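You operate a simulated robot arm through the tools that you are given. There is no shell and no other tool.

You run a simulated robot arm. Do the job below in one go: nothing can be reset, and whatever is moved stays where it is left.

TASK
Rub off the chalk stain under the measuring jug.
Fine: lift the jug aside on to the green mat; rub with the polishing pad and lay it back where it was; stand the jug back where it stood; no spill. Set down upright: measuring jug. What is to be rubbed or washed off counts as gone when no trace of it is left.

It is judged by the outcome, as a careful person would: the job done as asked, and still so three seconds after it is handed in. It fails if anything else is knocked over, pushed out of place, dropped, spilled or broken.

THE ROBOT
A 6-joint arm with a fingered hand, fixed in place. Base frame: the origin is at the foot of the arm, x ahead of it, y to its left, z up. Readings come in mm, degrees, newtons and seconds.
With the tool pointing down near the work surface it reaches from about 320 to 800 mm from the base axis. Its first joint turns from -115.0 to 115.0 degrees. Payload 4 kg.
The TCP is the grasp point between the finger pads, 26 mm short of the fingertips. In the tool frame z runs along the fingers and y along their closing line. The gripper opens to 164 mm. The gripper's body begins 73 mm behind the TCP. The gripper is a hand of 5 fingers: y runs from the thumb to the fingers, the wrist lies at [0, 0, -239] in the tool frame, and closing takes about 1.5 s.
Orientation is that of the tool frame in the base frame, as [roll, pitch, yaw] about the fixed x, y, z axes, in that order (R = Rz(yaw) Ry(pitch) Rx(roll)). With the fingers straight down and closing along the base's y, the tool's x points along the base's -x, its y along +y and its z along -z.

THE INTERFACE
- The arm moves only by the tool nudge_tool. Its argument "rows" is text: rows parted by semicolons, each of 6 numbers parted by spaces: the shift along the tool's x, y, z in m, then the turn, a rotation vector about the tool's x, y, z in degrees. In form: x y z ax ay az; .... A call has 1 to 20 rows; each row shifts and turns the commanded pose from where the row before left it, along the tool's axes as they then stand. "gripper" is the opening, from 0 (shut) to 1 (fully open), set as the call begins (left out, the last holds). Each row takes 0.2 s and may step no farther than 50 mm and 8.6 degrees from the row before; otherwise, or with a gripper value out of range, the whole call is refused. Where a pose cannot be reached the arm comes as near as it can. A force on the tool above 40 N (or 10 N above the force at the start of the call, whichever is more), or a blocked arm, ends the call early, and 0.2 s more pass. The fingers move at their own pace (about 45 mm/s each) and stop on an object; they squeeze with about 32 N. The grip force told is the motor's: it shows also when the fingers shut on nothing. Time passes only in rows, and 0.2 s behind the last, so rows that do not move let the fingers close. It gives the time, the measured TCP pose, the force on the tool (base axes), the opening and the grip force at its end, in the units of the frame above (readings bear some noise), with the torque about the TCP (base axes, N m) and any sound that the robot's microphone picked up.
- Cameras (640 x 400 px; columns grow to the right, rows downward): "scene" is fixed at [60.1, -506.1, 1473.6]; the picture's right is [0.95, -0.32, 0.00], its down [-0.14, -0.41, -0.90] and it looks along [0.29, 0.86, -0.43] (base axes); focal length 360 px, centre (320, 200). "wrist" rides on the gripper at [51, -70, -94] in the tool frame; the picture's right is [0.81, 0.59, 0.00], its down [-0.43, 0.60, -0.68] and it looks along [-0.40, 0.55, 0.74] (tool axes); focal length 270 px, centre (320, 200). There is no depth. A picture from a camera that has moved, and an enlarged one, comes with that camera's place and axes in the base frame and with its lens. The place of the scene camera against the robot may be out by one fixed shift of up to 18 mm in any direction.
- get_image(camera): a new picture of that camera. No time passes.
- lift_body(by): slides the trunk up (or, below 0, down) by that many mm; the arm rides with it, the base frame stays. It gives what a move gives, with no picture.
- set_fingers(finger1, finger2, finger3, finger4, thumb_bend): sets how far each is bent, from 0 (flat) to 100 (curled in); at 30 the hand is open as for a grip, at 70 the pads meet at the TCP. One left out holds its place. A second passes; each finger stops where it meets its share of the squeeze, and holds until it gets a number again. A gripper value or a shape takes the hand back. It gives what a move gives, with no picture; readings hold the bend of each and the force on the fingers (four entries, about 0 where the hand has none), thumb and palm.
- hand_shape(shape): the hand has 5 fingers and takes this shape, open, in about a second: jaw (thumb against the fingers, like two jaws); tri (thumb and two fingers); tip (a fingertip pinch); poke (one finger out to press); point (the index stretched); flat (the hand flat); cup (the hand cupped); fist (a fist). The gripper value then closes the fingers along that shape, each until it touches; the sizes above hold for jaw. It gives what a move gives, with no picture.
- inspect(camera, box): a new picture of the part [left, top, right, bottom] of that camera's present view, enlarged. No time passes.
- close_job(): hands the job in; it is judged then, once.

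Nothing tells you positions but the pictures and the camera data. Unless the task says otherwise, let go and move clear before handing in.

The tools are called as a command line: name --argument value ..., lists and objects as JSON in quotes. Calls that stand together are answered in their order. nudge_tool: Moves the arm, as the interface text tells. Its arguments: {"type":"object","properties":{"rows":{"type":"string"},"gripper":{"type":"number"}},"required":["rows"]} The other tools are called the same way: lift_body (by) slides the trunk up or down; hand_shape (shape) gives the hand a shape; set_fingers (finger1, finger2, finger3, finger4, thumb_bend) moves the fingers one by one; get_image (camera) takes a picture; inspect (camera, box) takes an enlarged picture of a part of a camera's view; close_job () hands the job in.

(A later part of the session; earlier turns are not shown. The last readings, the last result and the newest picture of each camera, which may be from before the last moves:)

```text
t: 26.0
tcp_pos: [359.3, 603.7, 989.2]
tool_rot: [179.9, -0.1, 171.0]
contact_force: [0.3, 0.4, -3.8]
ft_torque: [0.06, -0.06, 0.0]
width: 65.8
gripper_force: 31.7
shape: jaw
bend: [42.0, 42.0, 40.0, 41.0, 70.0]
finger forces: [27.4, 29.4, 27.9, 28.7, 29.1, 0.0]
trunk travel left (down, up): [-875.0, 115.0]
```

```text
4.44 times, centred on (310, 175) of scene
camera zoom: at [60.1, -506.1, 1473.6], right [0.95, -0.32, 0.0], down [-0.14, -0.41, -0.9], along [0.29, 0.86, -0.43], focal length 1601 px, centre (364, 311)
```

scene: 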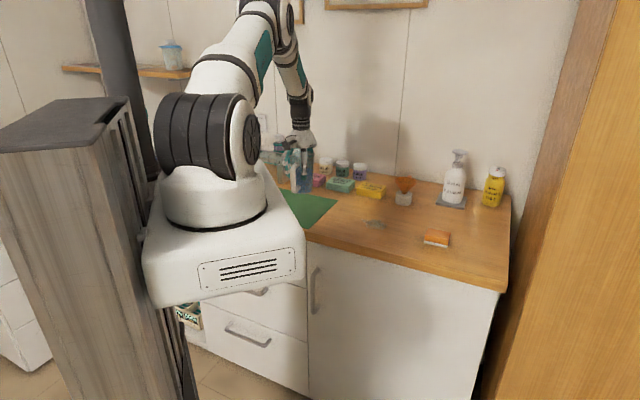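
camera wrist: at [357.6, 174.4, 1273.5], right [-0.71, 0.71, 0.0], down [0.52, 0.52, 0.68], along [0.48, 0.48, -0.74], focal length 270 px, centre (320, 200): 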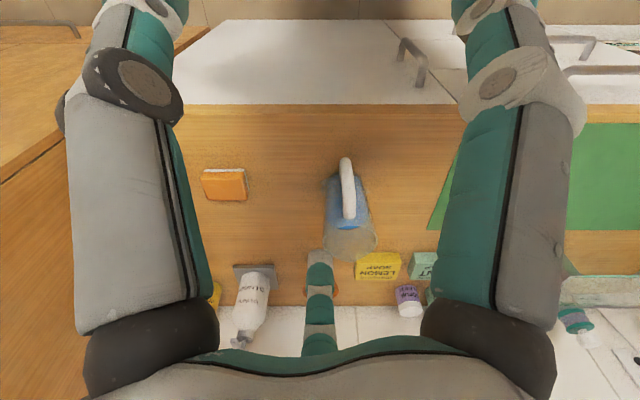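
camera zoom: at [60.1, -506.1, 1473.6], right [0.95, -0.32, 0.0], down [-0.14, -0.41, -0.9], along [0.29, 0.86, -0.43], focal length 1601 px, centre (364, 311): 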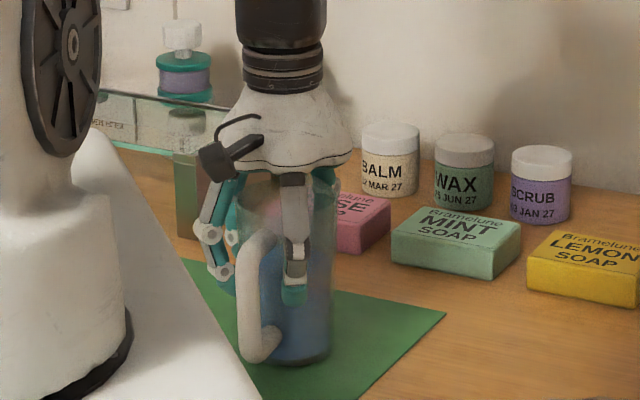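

Almost there, with no contact yet. I'll continue in 1 mm steps.

nudge_tool --rows "0 0 0.001 0 0 0; 0 0 0.001 0 0 0; 0 0 0 0 0 0"

```text
t: 26.8
tcp_pos: [359.1, 602.8, 987.8]
tool_rot: [-180.0, 0.1, 171.0]
contact_force: [0.6, 1.2, -0.4]
ft_torque: [0.03, -0.08, 0.04]
width: 65.7
gripper_force: 32.1
shape: jaw
bend: [42.0, 42.0, 40.0, 41.0, 70.0]
finger forces: [27.2, 29.7, 28.4, 28.8, 28.9, 0.0]
trunk travel left (down, up): [-875.0, 115.0]
```

The force reading shows the jug's weight now rests on the mat. I'll open the hand a little first and check.

nudge_tool --rows "0 0 0.0005 0 0 0; 0 0 0 0 0 0"

nudge_tool --rows "0 0 0 0 0 0; 0 0 0 0 0 0; 0 0 0 0 0 0; 0 0 0 0 0 0" --gripper 0.55

inspect --camera "scene" --box '[270, 130, 350, 220]'

inspect --camera "wrist" --box '[0, 150, 640, 170]'

```text
t: 27.4
tcp_pos: [358.6, 604.3, 987.7]
tool_rot: [-179.9, 0.0, 171.0]
contact_force: [0.8, 2.0, 2.6]
ft_torque: [0.07, 0.06, -0.03]
width: 65.6
gripper_force: 31.9
shape: jaw
bend: [42.0, 42.0, 40.0, 41.0, 70.0]
finger forces: [27.2, 30.1, 28.8, 28.6, 28.9, 0.1]
trunk travel left (down, up): [-875.0, 115.0]
```

```text
t: 28.4
tcp_pos: [358.4, 605.4, 985.8]
tool_rot: [-179.9, 0.0, 171.0]
contact_force: [0.2, -0.2, -1.2]
ft_torque: [0.01, 0.01, 0.0]
width: 89.7
gripper_force: 0.1
shape: jaw
bend: [35.0, 35.0, 35.0, 35.0, 70.0]
finger forces: [0.0, 0.0, 0.0, 0.0, 0.0, 0.1]
trunk travel left (down, up): [-875.0, 115.0]
```

```text
4.44 times, centred on (310, 175) of scene
camera zoom: at [60.1, -506.1, 1473.6], right [0.95, -0.32, 0.0], down [-0.14, -0.41, -0.9], along [0.29, 0.86, -0.43], focal length 1601 px, centre (364, 311)
```

zoom: 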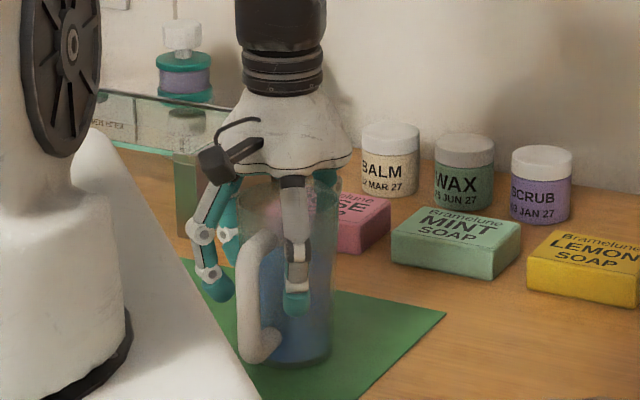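

```text
1.00 times, centred on (320, 160) of wrist (not enlarged: the box is as wide or as high as the picture)
camera zoom: at [296.2, 542.9, 1081.1], right [-0.71, 0.71, 0.0], down [0.52, 0.52, 0.68], along [0.48, 0.48, -0.74], focal length 270 px, centre (320, 240)
```

zoom: 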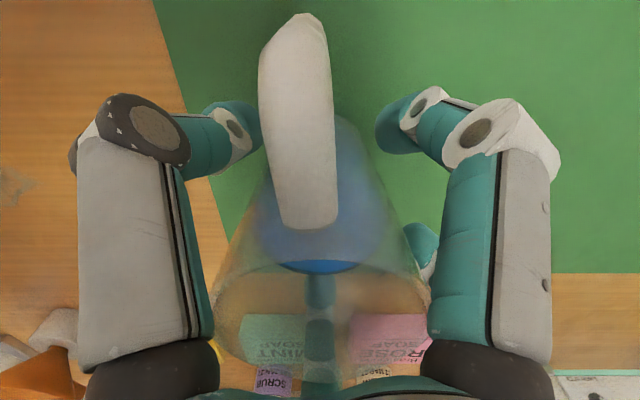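

The jug stands free on the mat. I'll open fully and rise straight up, then head towards the pad.

nudge_tool --rows "0 0 0 0 0 0; 0 0 0 0 0 0; 0 0 0 0 0 0; 0 0 0 0 0 0; 0 0 0 0 0 0; 0 0 -0.005 0 0 0; 0 0 -0.015 0 0 0; 0 0 -0.02 0 0 0; 0 0 -0.02 0 0 0; 0 0 -0.02 0 0 0; 0 0 -0.02 0 0 0; 0 0 -0.02 0 0 0; 0 0 -0.02 0 0 0; 0 0 -0.01 0 0 0; 0 0 0 0 0 0" --gripper 1

inspect --camera "wrist" --box '[0, 0, 640, 200]'

inspect --camera "scene" --box '[270, 130, 350, 220]'

```text
t: 31.6
tcp_pos: [357.7, 604.9, 1136.6]
tool_rot: [180.0, 0.1, 171.0]
contact_force: [0.3, 0.8, 0.7]
ft_torque: [0.01, 0.0, -0.02]
width: 163.6
gripper_force: 0.0
shape: jaw
bend: [30.0, 30.0, 30.0, 30.0, 30.0]
finger forces: [0.0, 0.1, 0.1, 0.0, 0.0, 0.1]
trunk travel left (down, up): [-875.0, 115.0]
```

```text
1.00 times, centred on (320, 100) of wrist (not enlarged: the box is as wide or as high as the picture)
camera zoom: at [295.2, 544.3, 1231.4], right [-0.71, 0.71, 0.0], down [0.52, 0.52, 0.68], along [0.48, 0.48, -0.74], focal length 270 px, centre (320, 300)
```

zoom: 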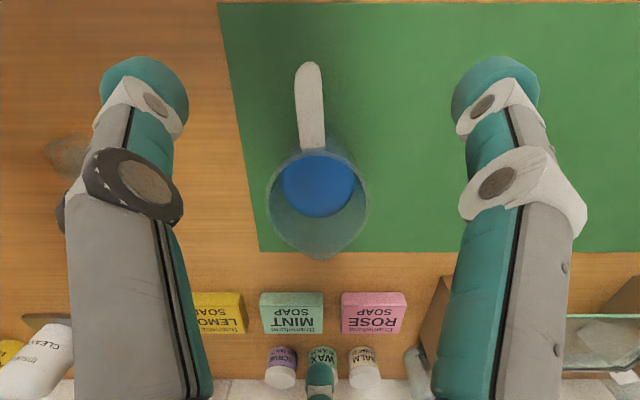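

```text
4.44 times, centred on (310, 175) of scene
camera zoom: at [60.1, -506.1, 1473.6], right [0.95, -0.32, 0.0], down [-0.14, -0.41, -0.9], along [0.29, 0.86, -0.43], focal length 1601 px, centre (364, 311)
```

zoom: 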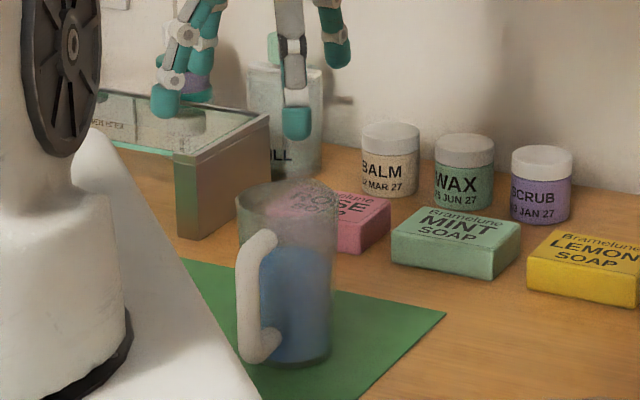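

The jug is upright on the mat with its liquid intact. I'll move to a viewpoint that shows both the stain and the pad.

nudge_tool --rows "-0.007 -0.0154 0 0 0 0; -0.01415 -0.0309 0 0 0 0; -0.01415 -0.0309 0 0 0 0; -0.01415 -0.0309 0 0 0 0; -0.01415 -0.0309 0 0 0 0; -0.01415 -0.0309 0 0 0 0; -0.01415 -0.0309 0 0 0 0; -0.01415 -0.0309 0 0 0 0; -0.01415 -0.0309 0 0 0 0; -0.01415 -0.0309 0 0 0 0; -0.01415 -0.0309 0 0 0 0; -0.01415 -0.0309 0 0 0 0; -0.007 -0.0154 0 0 0 0; 0 0 0 0 0 0; 0 0 0 0 0 0"

get_image --camera "wrist"

inspect --camera "wrist" --box '[200, 130, 320, 205]'

inspect --camera "wrist" --box '[320, 130, 440, 205]'

```text
t: 34.8
tcp_pos: [466.0, 213.3, 1136.7]
tool_rot: [-180.0, 0.1, 171.0]
contact_force: [0.1, 0.3, 0.8]
ft_torque: [-0.01, -0.05, 0.0]
width: 163.8
gripper_force: 0.0
shape: jaw
bend: [30.0, 30.0, 30.0, 30.0, 30.0]
finger forces: [0.1, 0.0, 0.1, 0.0, 0.0, 0.0]
trunk travel left (down, up): [-875.0, 115.0]
```

```text
taken
camera wrist: at [404.8, 151.8, 1230.8], right [-0.71, 0.71, 0.0], down [0.52, 0.52, 0.68], along [0.48, 0.48, -0.74], focal length 270 px, centre (320, 200)
```

wrist: 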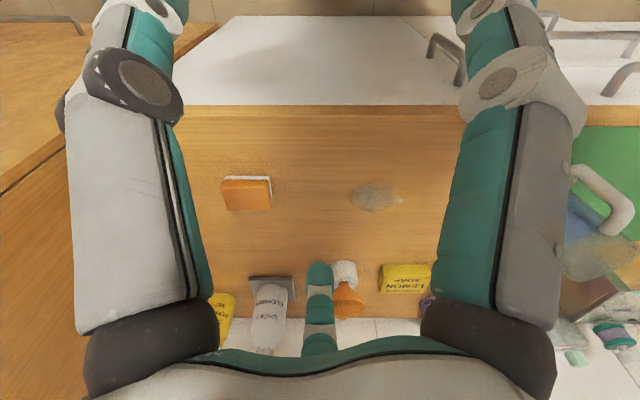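

```text
5.33 times, centred on (260, 168) of wrist
camera zoom: at [404.8, 151.8, 1230.8], right [-0.71, 0.71, 0.0], down [0.52, 0.52, 0.68], along [0.48, 0.48, -0.74], focal length 1442 px, centre (640, 373)
```

zoom: 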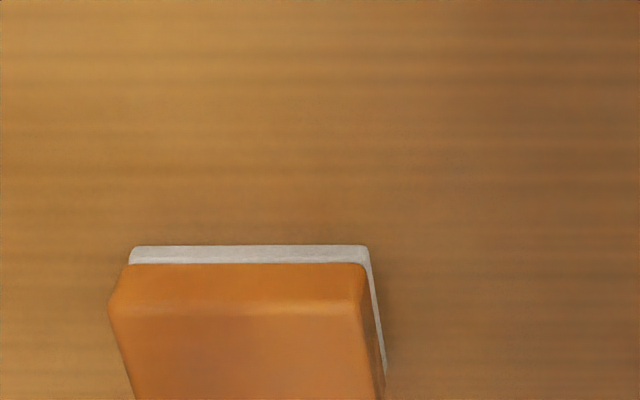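

```text
5.33 times, centred on (380, 168) of wrist
camera zoom: at [404.8, 151.8, 1230.8], right [-0.71, 0.71, 0.0], down [0.52, 0.52, 0.68], along [0.48, 0.48, -0.74], focal length 1442 px, centre (0, 373)
```

zoom: 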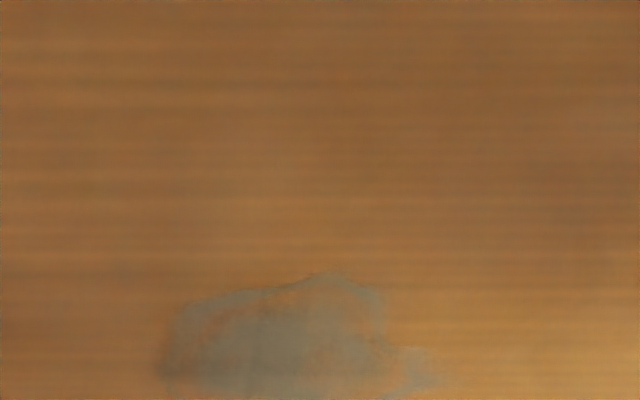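

The pad lies square to the worktop, and the grey stain is faint. I'll get fuller zooms of both.

inspect --camera "wrist" --box '[200, 155, 300, 218]'

inspect --camera "wrist" --box '[330, 165, 430, 228]'

inspect --camera "scene" --box '[405, 220, 469, 260]'

```text
6.35 times, centred on (250, 186) of wrist
camera zoom: at [404.8, 151.8, 1230.8], right [-0.71, 0.71, 0.0], down [0.52, 0.52, 0.68], along [0.48, 0.48, -0.74], focal length 1716 px, centre (764, 286)
```

zoom: 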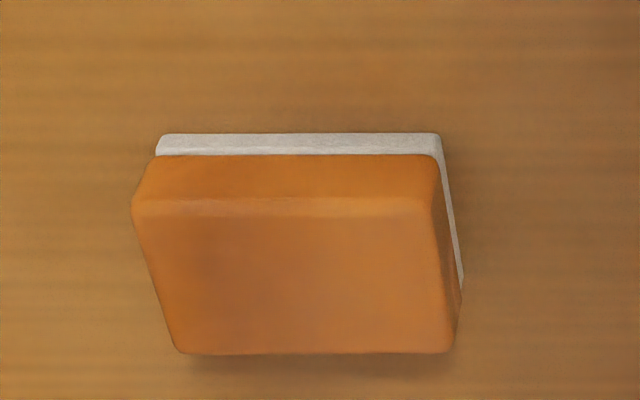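

```text
6.35 times, centred on (380, 196) of wrist
camera zoom: at [404.8, 151.8, 1230.8], right [-0.71, 0.71, 0.0], down [0.52, 0.52, 0.68], along [0.48, 0.48, -0.74], focal length 1716 px, centre (-61, 222)
```

zoom: 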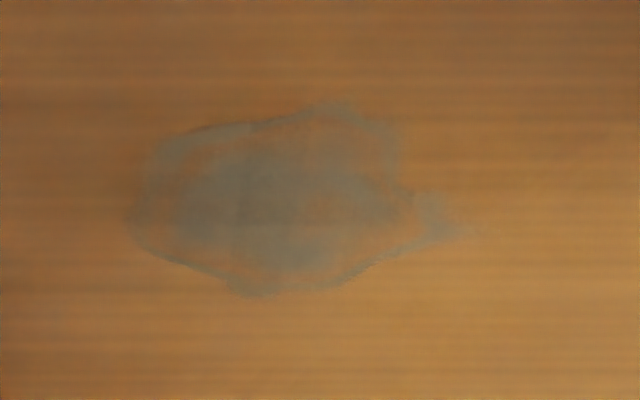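

```text
10.00 times, centred on (437, 240) of scene
camera zoom: at [60.1, -506.1, 1473.6], right [0.95, -0.32, 0.0], down [-0.14, -0.41, -0.9], along [0.29, 0.86, -0.43], focal length 3601 px, centre (-850, -200)
```

zoom: 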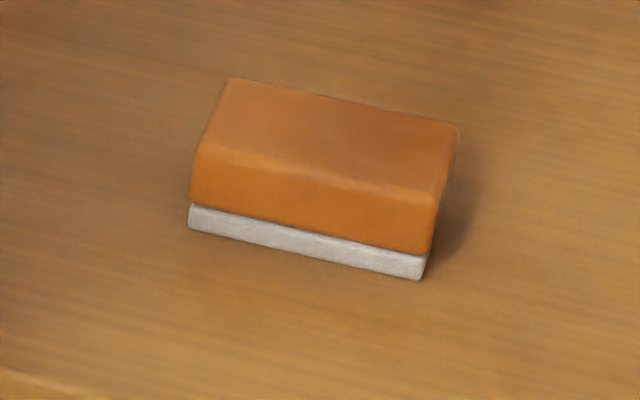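

Pad: about 66 × 46 × 27 mm, centred near (676.6, 266.7), long side along the worktop. The present hand yaw suits it well. Stain: about 90 × 70 mm around (548, 424). I'll move above the pad.

nudge_tool --rows "-0.0125 0.0054 0 0 0 0; -0.0249 0.01075 0 0 0 0; -0.0249 0.01075 0 0 0 0; -0.0249 0.01075 0 0 0 0; -0.0249 0.01075 0 0 0 0; -0.0249 0.01075 0 0 0 0; -0.0249 0.01075 0 0 0 0; -0.0249 0.01075 0 0 0 0; -0.0127 0.0054 0 0 0 0; 0 0 0.02 0 0 0; 0 0 0.03 0 0 0; 0 0 0.03 0 0 0; 0 0 0.01 0 0 0; 0 0 0 0 0 0; 0 0 0 0 0 0"

inspect --camera "wrist" --box '[0, 0, 640, 200]'

inspect --camera "wrist" --box '[240, 30, 400, 130]'

```text
t: 38.0
tcp_pos: [677.5, 266.5, 1047.9]
tool_rot: [-180.0, 0.0, 171.0]
contact_force: [0.1, 0.1, 0.0]
ft_torque: [0.0, 0.0, 0.01]
width: 164.0
gripper_force: 0.0
shape: jaw
bend: [30.0, 30.0, 30.0, 30.0, 30.0]
finger forces: [0.1, 0.0, 0.1, 0.1, 0.0, 0.0]
trunk travel left (down, up): [-875.0, 115.0]
```

```text
1.00 times, centred on (320, 100) of wrist (not enlarged: the box is as wide or as high as the picture)
camera zoom: at [616.6, 205.2, 1141.0], right [-0.71, 0.71, 0.0], down [0.52, 0.52, 0.68], along [0.48, 0.48, -0.74], focal length 270 px, centre (320, 300)
```

zoom: 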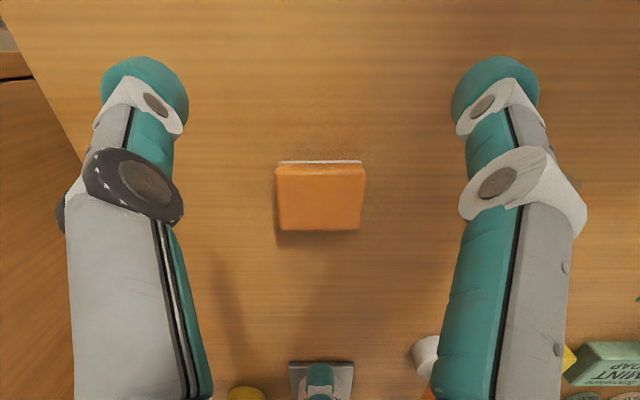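

```text
4.00 times, centred on (320, 80) of wrist
camera zoom: at [616.6, 205.2, 1141.0], right [-0.71, 0.71, 0.0], down [0.52, 0.52, 0.68], along [0.48, 0.48, -0.74], focal length 1081 px, centre (320, 680)
```

zoom: 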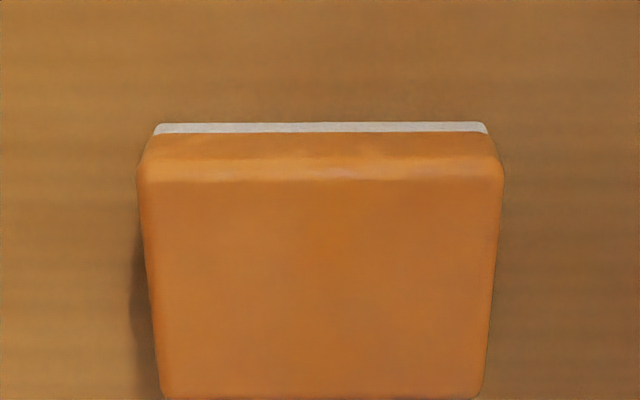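

Pad centred at about (679, 268), worktop at about z≈900. I'll make a small correction and lower the open hand around the pad to TCP z≈943, then check fingertip height.

nudge_tool --rows "-0.00175 0.0024 0 0 0 0; 0 0 0.015 0 0 0; 0 0 0.02 0 0 0; 0 0 0.02 0 0 0; 0 0 0.02 0 0 0; 0 0 0.015 0 0 0; 0 0 0.01 0 0 0; 0 0 0.005 0 0 0; 0 0 0 0 0 0; 0 0 0 0 0 0"

inspect --camera "wrist" --box '[0, 100, 640, 120]'

inspect --camera "scene" --box '[390, 190, 490, 260]'

```text
t: 40.2
tcp_pos: [679.3, 267.8, 942.1]
tool_rot: [180.0, 0.0, 171.0]
contact_force: [0.3, -0.5, -0.3]
ft_torque: [0.02, 0.02, 0.04]
width: 164.0
gripper_force: 0.1
shape: jaw
bend: [30.0, 30.0, 30.0, 30.0, 30.0]
finger forces: [0.0, 0.0, 0.0, 0.0, 0.0, 0.0]
trunk travel left (down, up): [-875.0, 115.0]
```

```text
1.00 times, centred on (320, 110) of wrist (not enlarged: the box is as wide or as high as the picture)
camera zoom: at [617.6, 207.5, 1036.1], right [-0.71, 0.71, 0.0], down [0.52, 0.52, 0.68], along [0.48, 0.48, -0.74], focal length 270 px, centre (320, 290)
```

zoom: 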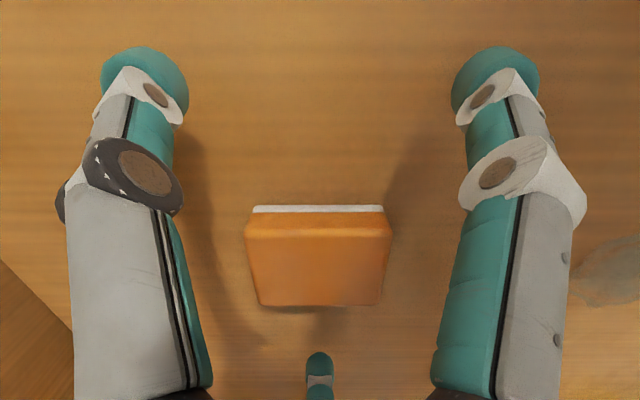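

```text
5.71 times, centred on (440, 225) of scene
camera zoom: at [60.1, -506.1, 1473.6], right [0.95, -0.32, 0.0], down [-0.14, -0.41, -0.9], along [0.29, 0.86, -0.43], focal length 2058 px, centre (-366, 57)
```

zoom: 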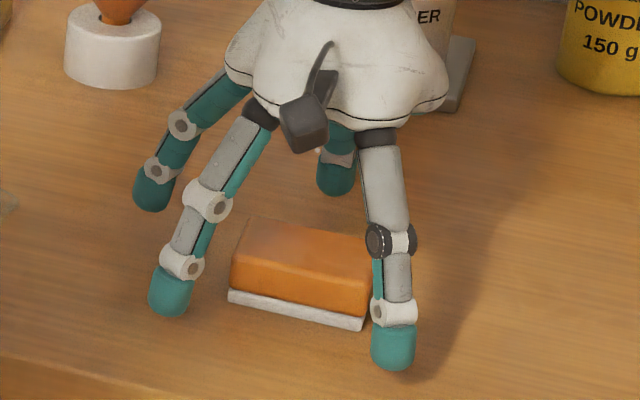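

The hand is centred over the pad with clearance all round. I'll close partway and check how high the fingertips sit.

nudge_tool --rows "0 0 0 0 0 0; 0 0 0 0 0 0; 0 0 0 0 0 0; 0 0 0 0 0 0; 0 0 0 0 0 0; 0 0 0 0 0 0" --gripper 0.55

inspect --camera "wrist" --box '[0, 100, 640, 120]'

inspect --camera "scene" --box '[390, 190, 490, 260]'

```text
t: 41.6
tcp_pos: [680.2, 268.1, 942.9]
tool_rot: [-179.9, 0.0, 171.0]
contact_force: [0.3, -0.2, 1.1]
ft_torque: [0.03, 0.0, 0.01]
width: 90.6
gripper_force: 0.1
shape: jaw
bend: [35.0, 35.0, 35.0, 35.0, 70.0]
finger forces: [0.0, 0.1, 0.0, 0.0, 0.0, 0.0]
trunk travel left (down, up): [-875.0, 115.0]
```

```text
1.00 times, centred on (320, 110) of wrist (not enlarged: the box is as wide or as high as the picture)
camera zoom: at [617.6, 207.5, 1036.2], right [-0.71, 0.71, 0.0], down [0.52, 0.52, 0.68], along [0.48, 0.48, -0.74], focal length 270 px, centre (320, 290)
```

zoom: 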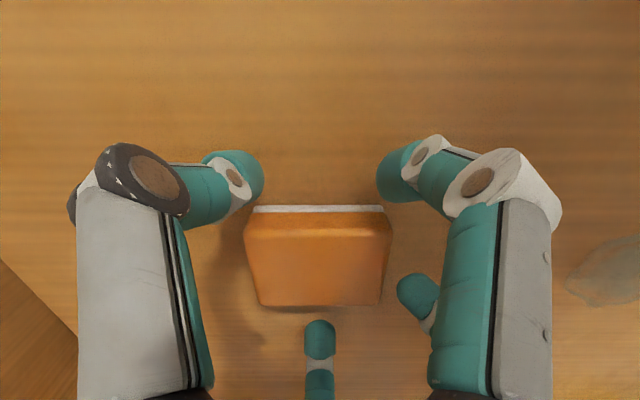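

```text
5.71 times, centred on (440, 225) of scene
camera zoom: at [60.1, -506.1, 1473.6], right [0.95, -0.32, 0.0], down [-0.14, -0.41, -0.9], along [0.29, 0.86, -0.43], focal length 2058 px, centre (-366, 57)
```

zoom: 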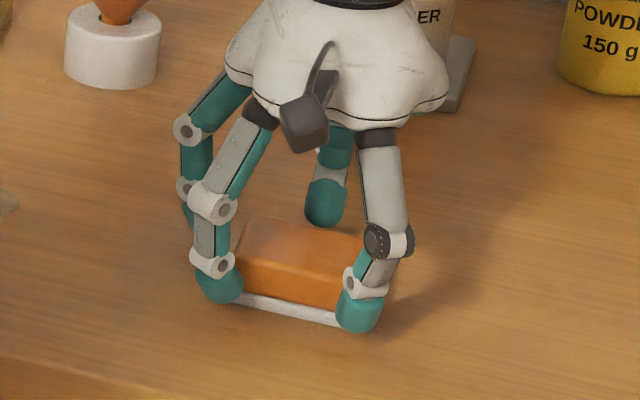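

The fingertips are about 15 mm above the worktop. I'll go 8 mm lower for a better bite and then close on the pad.

nudge_tool --rows "0 0 0.002 0 0 0; 0 0 0.002 0 0 0; 0 0 0.002 0 0 0; 0 0 0.002 0 0 0; 0 0 0 0 0 0"

inspect --camera "scene" --box '[410, 210, 470, 260]'

```text
t: 42.8
tcp_pos: [678.7, 268.4, 934.3]
tool_rot: [180.0, 0.1, 171.1]
contact_force: [-0.3, 0.9, -0.6]
ft_torque: [0.01, 0.03, 0.0]
width: 90.9
gripper_force: 0.2
shape: jaw
bend: [35.0, 35.0, 35.0, 35.0, 70.0]
finger forces: [0.0, 0.1, 0.0, 0.0, 0.0, 0.1]
trunk travel left (down, up): [-875.0, 115.0]
```

```text
8.00 times, centred on (440, 235) of scene
camera zoom: at [60.1, -506.1, 1473.6], right [0.95, -0.32, 0.0], down [-0.14, -0.41, -0.9], along [0.29, 0.86, -0.43], focal length 2881 px, centre (-640, -80)
```

zoom: 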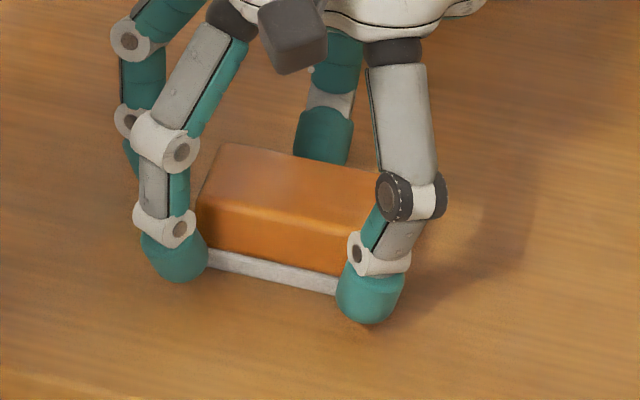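

Good clearance. Closing on the pad now.

nudge_tool --rows "0 0 0 0 0 0; 0 0 0 0 0 0; 0 0 0 0 0 0; 0 0 0 0 0 0; 0 0 0 0 0 0; 0 0 0 0 0 0; 0 0 0 0 0 0; 0 0 0 0 0 0" --gripper 0.1

inspect --camera "scene" --box '[410, 210, 470, 260]'

inspect --camera "wrist" --box '[0, 100, 640, 120]'

```text
t: 44.6
tcp_pos: [679.8, 268.4, 933.7]
tool_rot: [180.0, 0.0, 171.0]
contact_force: [-0.6, 0.5, 0.0]
ft_torque: [0.02, 0.0, 0.01]
width: 56.5
gripper_force: 31.9
shape: jaw
bend: [47.0, 42.0, 49.0, 41.0, 70.0]
finger forces: [23.4, 27.8, 30.0, 28.1, 24.3, 0.0]
trunk travel left (down, up): [-875.0, 115.0]
```

```text
8.00 times, centred on (440, 235) of scene
camera zoom: at [60.1, -506.1, 1473.6], right [0.95, -0.32, 0.0], down [-0.14, -0.41, -0.9], along [0.29, 0.86, -0.43], focal length 2881 px, centre (-640, -80)
```

zoom: 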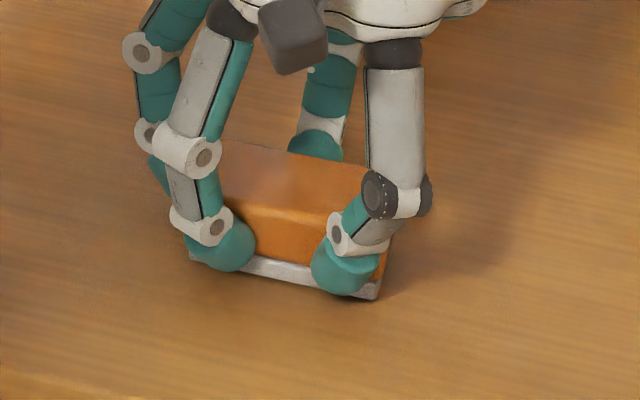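

```text
1.00 times, centred on (320, 110) of wrist (not enlarged: the box is as wide or as high as the picture)
camera zoom: at [617.3, 208.1, 1028.5], right [-0.71, 0.71, 0.0], down [0.52, 0.52, 0.68], along [0.48, 0.48, -0.74], focal length 270 px, centre (320, 290)
```

zoom: 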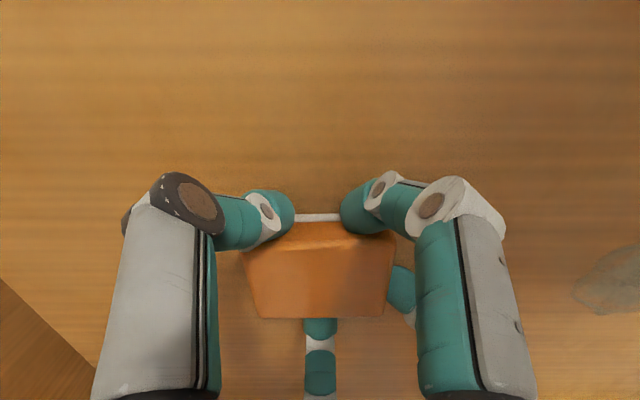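

The pad is held by all five digits and hasn't shifted. I'll lift it and carry it over the stain.

nudge_tool --rows "0 0 -0.005 0 0 0; 0 0 -0.01 0 0 0; 0 0 -0.015 0 0 0; 0 0 -0.01 0 0 0; 0.00757 0.00671 0 0 0 0; 0.01513 0.01343 0 0 0 0; 0.01513 0.01343 0 0 0 0; 0.01513 0.01343 0 0 0 0; 0.01513 0.01343 0 0 0 0; 0.01513 0.01343 0 0 0 0; 0.01513 0.01343 0 0 0 0; 0.01513 0.01343 0 0 0 0; 0.01513 0.01343 0 0 0 0; 0.01513 0.01343 0 0 0 0; 0.00756 0.00672 0 0 0 0; 0 0 0 0 0 0"

inspect --camera "scene" --box '[340, 180, 440, 250]'

inspect --camera "wrist" --box '[0, 60, 640, 80]'

```text
t: 48.0
tcp_pos: [552.5, 423.4, 974.6]
tool_rot: [180.0, 0.0, 171.1]
contact_force: [-0.8, 0.3, -0.9]
ft_torque: [0.02, -0.01, 0.02]
width: 56.3
gripper_force: 32.7
shape: jaw
bend: [47.0, 42.0, 49.0, 41.0, 70.0]
finger forces: [23.3, 27.8, 30.1, 28.0, 24.3, 0.0]
trunk travel left (down, up): [-875.0, 115.0]
```

```text
5.71 times, centred on (390, 215) of scene
camera zoom: at [60.1, -506.1, 1473.6], right [0.95, -0.32, 0.0], down [-0.14, -0.41, -0.9], along [0.29, 0.86, -0.43], focal length 2058 px, centre (-80, 114)
```

zoom: 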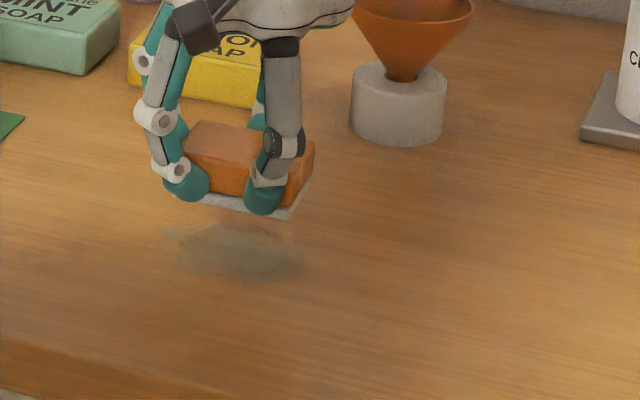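

```text
1.00 times, centred on (320, 70) of wrist (not enlarged: the box is as wide or as high as the picture)
camera zoom: at [490.5, 362.6, 1067.9], right [-0.71, 0.71, 0.0], down [0.52, 0.52, 0.68], along [0.48, 0.48, -0.74], focal length 270 px, centre (320, 330)
```

zoom: 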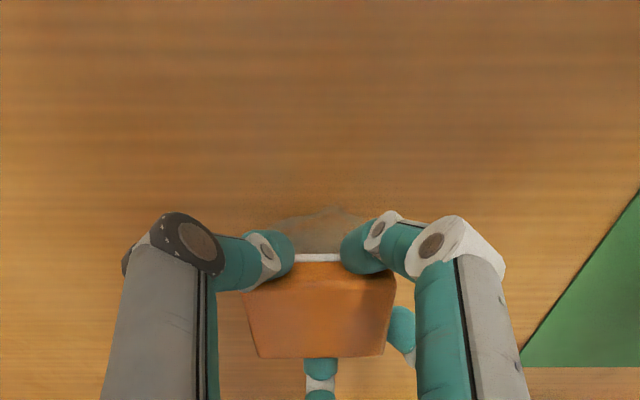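

The pad is held level directly over the stain. Lowering now, slowly near contact.

nudge_tool --rows "0 0 0.008 0 0 0; 0 0 0.012 0 0 0; 0 0 0.01 0 0 0; 0 0 0.005 0 0 0; 0 0 0.002 0 0 0; 0 0 0.001 0 0 0; 0 0 0.001 0 0 0; 0 0 0 0 0 0"

```text
t: 49.8
tcp_pos: [551.7, 423.8, 936.5]
tool_rot: [-180.0, 0.1, 171.0]
contact_force: [-0.6, 0.8, -0.2]
ft_torque: [-0.02, -0.01, -0.03]
width: 56.1
gripper_force: 31.9
shape: jaw
bend: [47.0, 42.0, 49.0, 41.0, 70.0]
finger forces: [23.5, 27.7, 30.2, 28.2, 24.4, 0.0]
trunk travel left (down, up): [-875.0, 115.0]
```

nudge_tool --rows "0 0 0.001 0 0 0; 0 0 0.001 0 0 0; 0 0 0.001 0 0 0; 0 0 0 0 0 0"

```text
t: 50.8
tcp_pos: [553.0, 424.7, 934.1]
tool_rot: [179.9, 0.1, 171.1]
contact_force: [-1.6, 2.1, 10.3]
ft_torque: [0.09, -0.03, -0.03]
width: 56.3
gripper_force: 31.9
shape: jaw
bend: [47.0, 42.0, 49.0, 41.0, 70.0]
finger forces: [23.9, 29.2, 30.8, 28.5, 25.5, 0.0]
trunk travel left (down, up): [-875.0, 115.0]
```

Pressing with about 10 N. Now rubbing strokes along the grain through the middle of the stain.

nudge_tool --rows "0.01456 0.01058 0 0 0 0; 0.01456 0.01058 0 0 0 0; -0.01456 -0.01058 0 0 0 0; -0.01456 -0.01058 0 0 0 0; -0.01456 -0.01058 0 0 0 0; -0.01456 -0.01058 0 0 0 0; 0.01456 0.01058 0 0 0 0; 0.01456 0.01058 0 0 0 0; 0.01456 0.01058 0 0 0 0; 0.01456 0.01058 0 0 0 0; -0.01456 -0.01058 0 0 0 0; -0.01456 -0.01058 0 0 0 0; -0.01456 -0.01058 0 0 0 0; -0.01456 -0.01058 0 0 0 0; 0.01456 0.01058 0 0 0 0; 0.01456 0.01058 0 0 0 0; 0 0 0 0 0 0"

inspect --camera "scene" --box '[340, 180, 440, 250]'

inspect --camera "wrist" --box '[0, 60, 640, 80]'

```text
t: 54.4
tcp_pos: [550.1, 422.8, 933.2]
tool_rot: [180.0, 0.0, 171.0]
contact_force: [2.6, -3.5, 8.8]
ft_torque: [0.0, -0.12, -0.03]
width: 56.3
gripper_force: 32.1
shape: jaw
bend: [47.0, 42.0, 49.0, 41.0, 70.0]
finger forces: [23.9, 28.4, 30.9, 32.1, 26.2, 0.0]
trunk travel left (down, up): [-875.0, 115.0]
```

```text
5.71 times, centred on (390, 215) of scene
camera zoom: at [60.1, -506.1, 1473.6], right [0.95, -0.32, 0.0], down [-0.14, -0.41, -0.9], along [0.29, 0.86, -0.43], focal length 2058 px, centre (-80, 114)
```

zoom: 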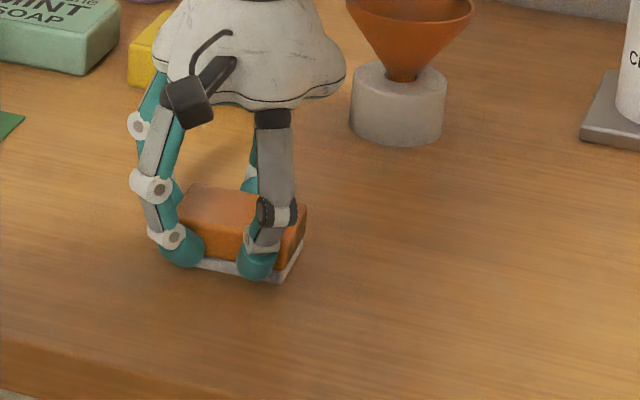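

```text
1.00 times, centred on (320, 70) of wrist (not enlarged: the box is as wide or as high as the picture)
camera zoom: at [489.2, 362.2, 1027.0], right [-0.71, 0.71, 0.0], down [0.52, 0.52, 0.68], along [0.48, 0.48, -0.74], focal length 270 px, centre (320, 330)
```

zoom: 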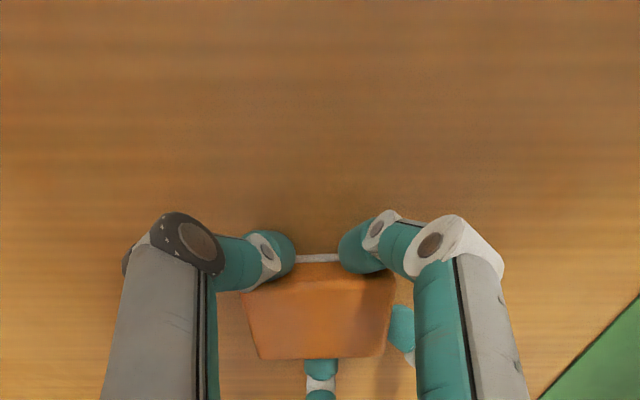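

The pad stays firm in the hand and the drag is small. Next, strokes over the front part of the stain.

nudge_tool --rows "0.01058 -0.01456 0 0 0 0; 0.01456 0.01058 0 0 0 0; 0.01456 0.01058 0 0 0 0; -0.01456 -0.01058 0 0 0 0; -0.01456 -0.01058 0 0 0 0; -0.01456 -0.01058 0 0 0 0; -0.01456 -0.01058 0 0 0 0; 0.01456 0.01058 0 0 0 0; 0.01456 0.01058 0 0 0 0; 0.01456 0.01058 0 0 0 0; 0.01456 0.01058 0 0 0 0; -0.01456 -0.01058 0 0 0 0; -0.01456 -0.01058 0 0 0 0; -0.01456 -0.01058 0 0 0 0; -0.01456 -0.01058 0 0 0 0; 0.01456 0.01058 0 0 0 0; 0.01456 0.01058 0 0 0 0; 0 0 0 0 0 0"

nudge_tool --rows "-0.01058 0.01456 0 0 0 0; -0.01058 0.01456 0 0 0 0; 0.01456 0.01058 0 0 0 0; 0.01456 0.01058 0 0 0 0; -0.01456 -0.01058 0 0 0 0; -0.01456 -0.01058 0 0 0 0; -0.01456 -0.01058 0 0 0 0; -0.01456 -0.01058 0 0 0 0; 0.01456 0.01058 0 0 0 0; 0.01456 0.01058 0 0 0 0; 0.01456 0.01058 0 0 0 0; 0.01456 0.01058 0 0 0 0; -0.01456 -0.01058 0 0 0 0; -0.01456 -0.01058 0 0 0 0; -0.01456 -0.01058 0 0 0 0; -0.01456 -0.01058 0 0 0 0; 0.01456 0.01058 0 0 0 0; 0.01456 0.01058 0 0 0 0; 0 0 0 0 0 0"

inspect --camera "scene" --box '[340, 180, 440, 250]'

inspect --camera "wrist" --box '[0, 60, 640, 80]'

```text
t: 58.2
tcp_pos: [540.0, 411.1, 932.3]
tool_rot: [179.9, 0.1, 171.0]
contact_force: [5.4, -6.0, 18.7]
ft_torque: [-0.15, -0.28, -0.04]
width: 56.3
gripper_force: 31.5
shape: jaw
bend: [47.0, 42.0, 49.0, 41.0, 70.0]
finger forces: [23.9, 28.1, 31.9, 33.8, 26.7, 0.1]
trunk travel left (down, up): [-875.0, 115.0]
```

```text
t: 62.2
tcp_pos: [566.0, 437.0, 932.2]
tool_rot: [179.8, 0.0, 171.0]
contact_force: [3.4, -2.3, 9.3]
ft_torque: [-0.03, -0.14, -0.01]
width: 56.2
gripper_force: 31.9
shape: jaw
bend: [47.0, 42.0, 49.0, 41.0, 70.0]
finger forces: [24.0, 28.8, 32.2, 31.9, 25.2, 0.1]
trunk travel left (down, up): [-875.0, 115.0]
```

```text
5.71 times, centred on (390, 215) of scene
camera zoom: at [60.1, -506.1, 1473.6], right [0.95, -0.32, 0.0], down [-0.14, -0.41, -0.9], along [0.29, 0.86, -0.43], focal length 2058 px, centre (-80, 114)
```

zoom: 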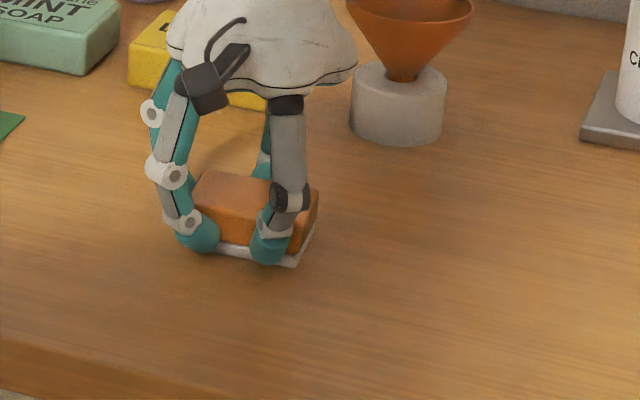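

```text
1.00 times, centred on (320, 70) of wrist (not enlarged: the box is as wide or as high as the picture)
camera zoom: at [504.3, 375.9, 1026.5], right [-0.71, 0.71, 0.0], down [0.52, 0.52, 0.68], along [0.48, 0.48, -0.73], focal length 270 px, centre (320, 330)
```

zoom: 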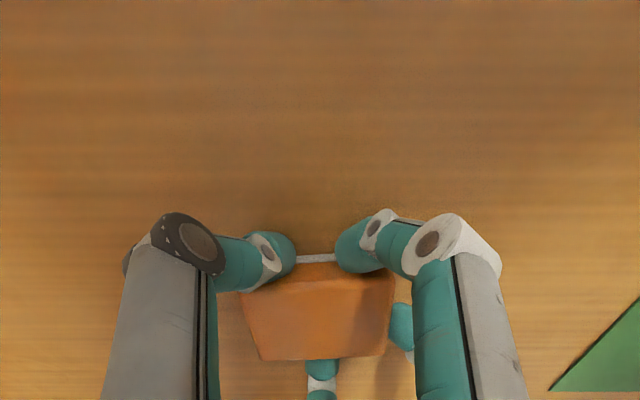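

The front and middle look clean. One more pass at the far edge, then I'll lift and check.

nudge_tool --rows "-0.00823 0.01133 0 0 0 0; 0.01456 0.01058 0 0 0 0; 0.01456 0.01058 0 0 0 0; -0.01456 -0.01058 0 0 0 0; -0.01456 -0.01058 0 0 0 0; -0.01456 -0.01058 0 0 0 0; -0.01456 -0.01058 0 0 0 0; 0.01456 0.01058 0 0 0 0; 0.01456 0.01058 0 0 0 0; 0.01456 0.01058 0 0 0 0; 0.01456 0.01058 0 0 0 0; -0.01456 -0.01058 0 0 0 0; -0.01456 -0.01058 0 0 0 0; 0.00823 -0.01133 0 0 0 0; 0 0 -0.005 0 0 0; 0 0 -0.01 0 0 0; 0 0 -0.02 0 0 0; 0 0 -0.02 0 0 0; 0 0 0 0 0 0"

inspect --camera "scene" --box '[340, 190, 420, 250]'

inspect --camera "wrist" --box '[0, 60, 640, 80]'

```text
t: 66.2
tcp_pos: [567.1, 436.8, 985.9]
tool_rot: [180.0, 0.0, 170.9]
contact_force: [0.9, 0.6, -1.2]
ft_torque: [-0.01, 0.0, -0.03]
width: 55.9
gripper_force: 32.6
shape: jaw
bend: [47.0, 42.0, 49.0, 41.0, 70.0]
finger forces: [24.0, 29.5, 31.7, 30.1, 24.4, 0.0]
trunk travel left (down, up): [-875.0, 115.0]
```

```text
6.67 times, centred on (380, 220) of scene
camera zoom: at [60.1, -506.1, 1473.6], right [0.95, -0.32, 0.0], down [-0.14, -0.41, -0.9], along [0.29, 0.86, -0.43], focal length 2401 px, centre (-80, 67)
```

zoom: 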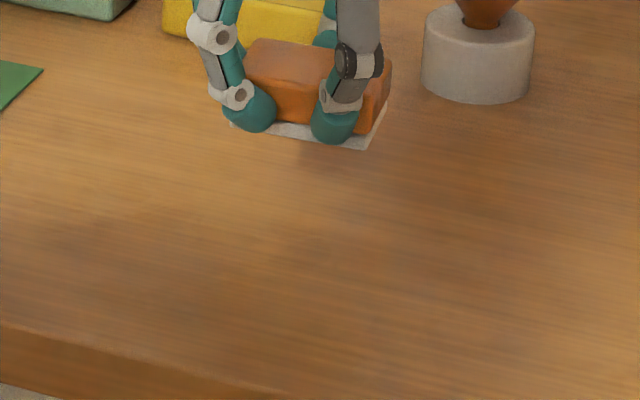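

```text
1.00 times, centred on (320, 70) of wrist (not enlarged: the box is as wide or as high as the picture)
camera zoom: at [503.7, 375.7, 1079.6], right [-0.71, 0.71, 0.0], down [0.52, 0.52, 0.68], along [0.48, 0.48, -0.74], focal length 270 px, centre (320, 330)
```

zoom: 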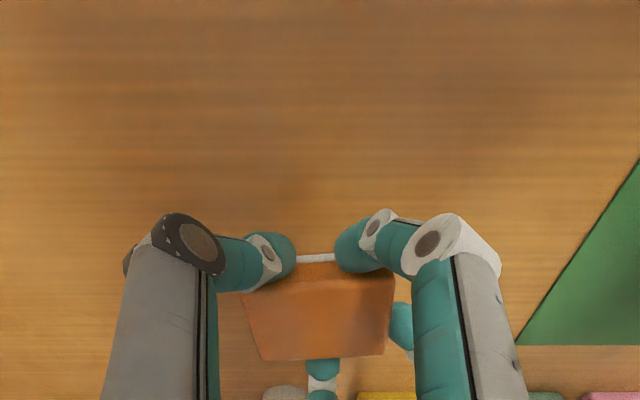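

The area looks clean so far, but the hand shades it. I'll carry the pad back above its own place and check the spot from the scene camera before letting go.

nudge_tool --rows "-0.007036 -0.007443 0 0 0 0; -0.014072 -0.014886 0 0 0 0; -0.014072 -0.014886 0 0 0 0; -0.014072 -0.014886 0 0 0 0; -0.014072 -0.014886 0 0 0 0; -0.014072 -0.014886 0 0 0 0; -0.014072 -0.014886 0 0 0 0; -0.014072 -0.014886 0 0 0 0; -0.014072 -0.014886 0 0 0 0; -0.014072 -0.014886 0 0 0 0; -0.007036 -0.007443 0 0 0 0; 0 0 0 0 0 0; 0 0 0 0 0 0"

inspect --camera "scene" --box '[345, 200, 415, 250]'

inspect --camera "wrist" --box '[620, 0, 640, 400]'

inspect --camera "wrist" --box '[240, 120, 400, 220]'

```text
t: 69.0
tcp_pos: [681.9, 266.3, 986.1]
tool_rot: [179.9, 0.1, 171.0]
contact_force: [-0.5, -0.2, -0.6]
ft_torque: [-0.04, -0.01, 0.02]
width: 55.9
gripper_force: 31.8
shape: jaw
bend: [47.0, 42.0, 49.0, 41.0, 70.0]
finger forces: [23.9, 29.4, 31.8, 30.2, 24.4, 0.1]
trunk travel left (down, up): [-875.0, 115.0]
```

```text
8.00 times, centred on (380, 225) of scene
camera zoom: at [60.1, -506.1, 1473.6], right [0.95, -0.32, 0.0], down [-0.14, -0.41, -0.9], along [0.29, 0.86, -0.43], focal length 2881 px, centre (-160, 0)
```

zoom: 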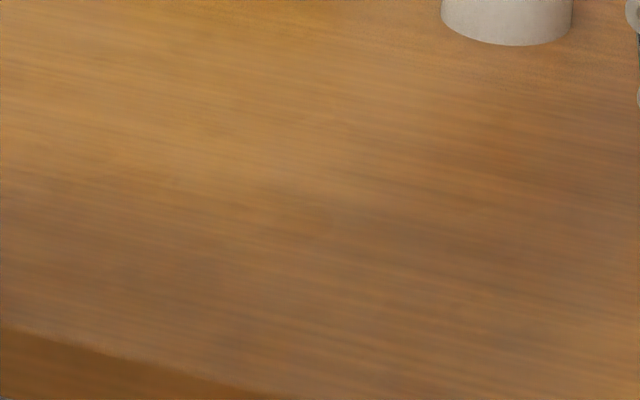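

```text
1.00 times, centred on (630, 200) of wrist (not enlarged: the box is as wide or as high as the picture)
camera zoom: at [620.2, 205.9, 1079.7], right [-0.71, 0.71, 0.0], down [0.52, 0.52, 0.68], along [0.48, 0.48, -0.74], focal length 270 px, centre (10, 200)
```

zoom: 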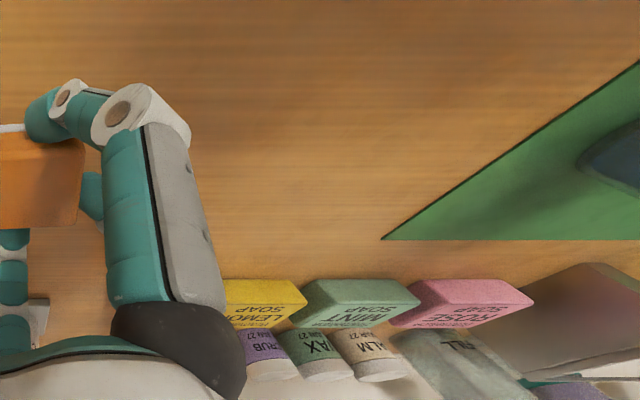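

```text
4.00 times, centred on (320, 170) of wrist
camera zoom: at [620.2, 205.9, 1079.7], right [-0.71, 0.71, 0.0], down [0.52, 0.52, 0.68], along [0.48, 0.48, -0.74], focal length 1081 px, centre (320, 320)
```

zoom: 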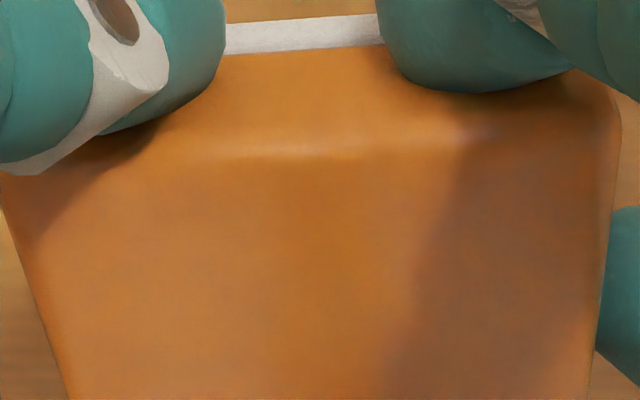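

inspect --camera "wrist" --box '[530, 80, 640, 200]'

inspect --camera "scene" --box '[350, 208, 400, 242]'

inspect --camera "scene" --box '[400, 200, 480, 260]'

```text
3.33 times, centred on (585, 140) of wrist
camera zoom: at [620.2, 205.9, 1079.7], right [-0.71, 0.71, 0.0], down [0.52, 0.52, 0.68], along [0.48, 0.48, -0.74], focal length 901 px, centre (-563, 400)
```

zoom: 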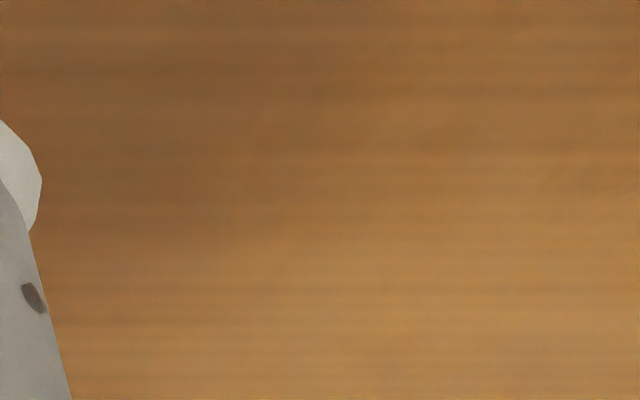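

```text
11.76 times, centred on (375, 225) of scene
camera zoom: at [60.1, -506.1, 1473.6], right [0.95, -0.32, 0.0], down [-0.14, -0.41, -0.9], along [0.29, 0.86, -0.43], focal length 4237 px, centre (-327, -94)
```

zoom: 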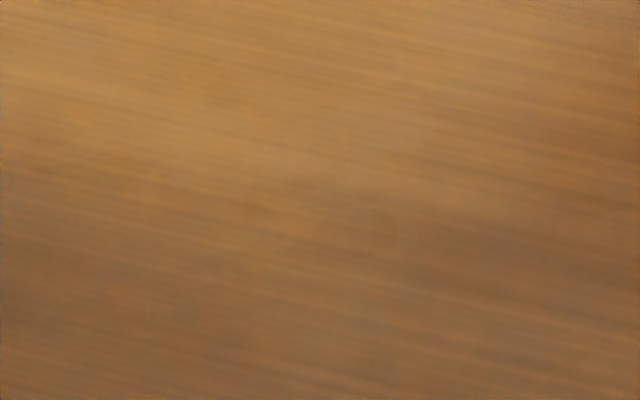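

```text
6.67 times, centred on (440, 230) of scene
camera zoom: at [60.1, -506.1, 1473.6], right [0.95, -0.32, 0.0], down [-0.14, -0.41, -0.9], along [0.29, 0.86, -0.43], focal length 2401 px, centre (-480, 0)
```

zoom: 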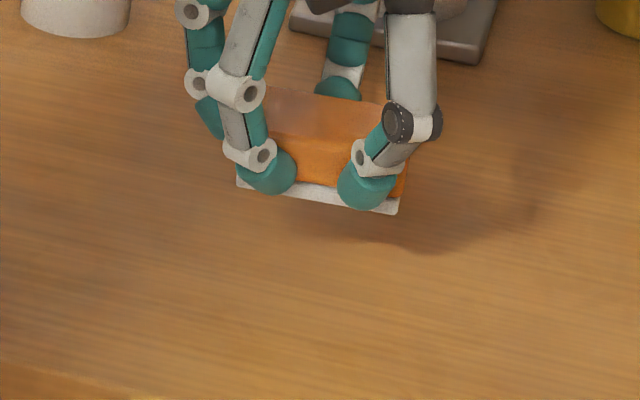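

The spot shows only even wood grain at high zoom, so the stain is gone. The pad has turned slightly in the hand, so I'll measure that before laying it down.

inspect --camera "wrist" --box '[240, 140, 400, 240]'

inspect --camera "scene" --box '[416, 205, 466, 240]'

inspect --camera "wrist" --box '[240, 180, 400, 280]'

```text
4.00 times, centred on (320, 190) of wrist
camera zoom: at [620.2, 205.9, 1079.7], right [-0.71, 0.71, 0.0], down [0.52, 0.52, 0.68], along [0.48, 0.48, -0.74], focal length 1081 px, centre (320, 240)
```

zoom: 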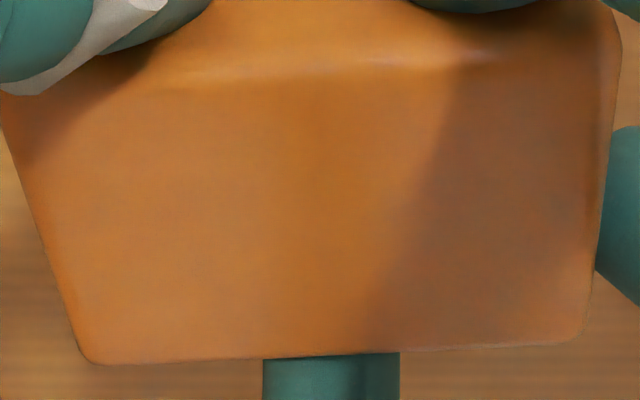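

```text
11.43 times, centred on (441, 222) of scene
camera zoom: at [60.1, -506.1, 1473.6], right [0.95, -0.32, 0.0], down [-0.14, -0.41, -0.9], along [0.29, 0.86, -0.43], focal length 4116 px, centre (-1063, -57)
```

zoom: 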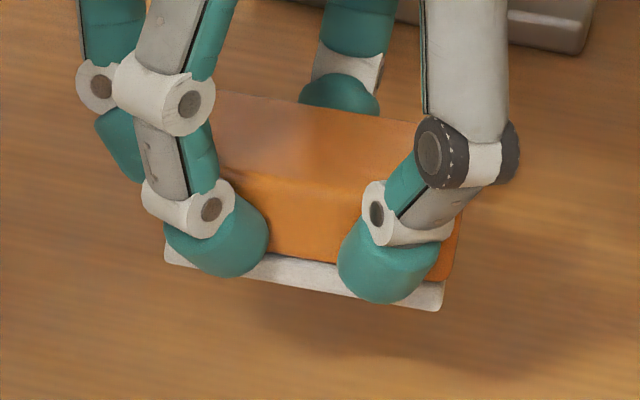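

```text
4.00 times, centred on (320, 230) of wrist
camera zoom: at [620.2, 205.9, 1079.7], right [-0.71, 0.71, 0.0], down [0.52, 0.52, 0.68], along [0.48, 0.48, -0.74], focal length 1081 px, centre (320, 80)
```

zoom: 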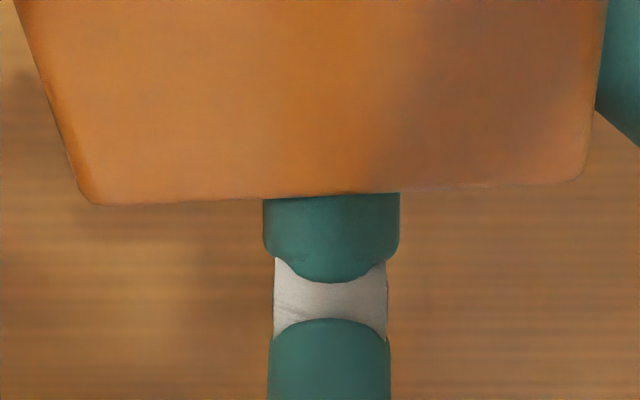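

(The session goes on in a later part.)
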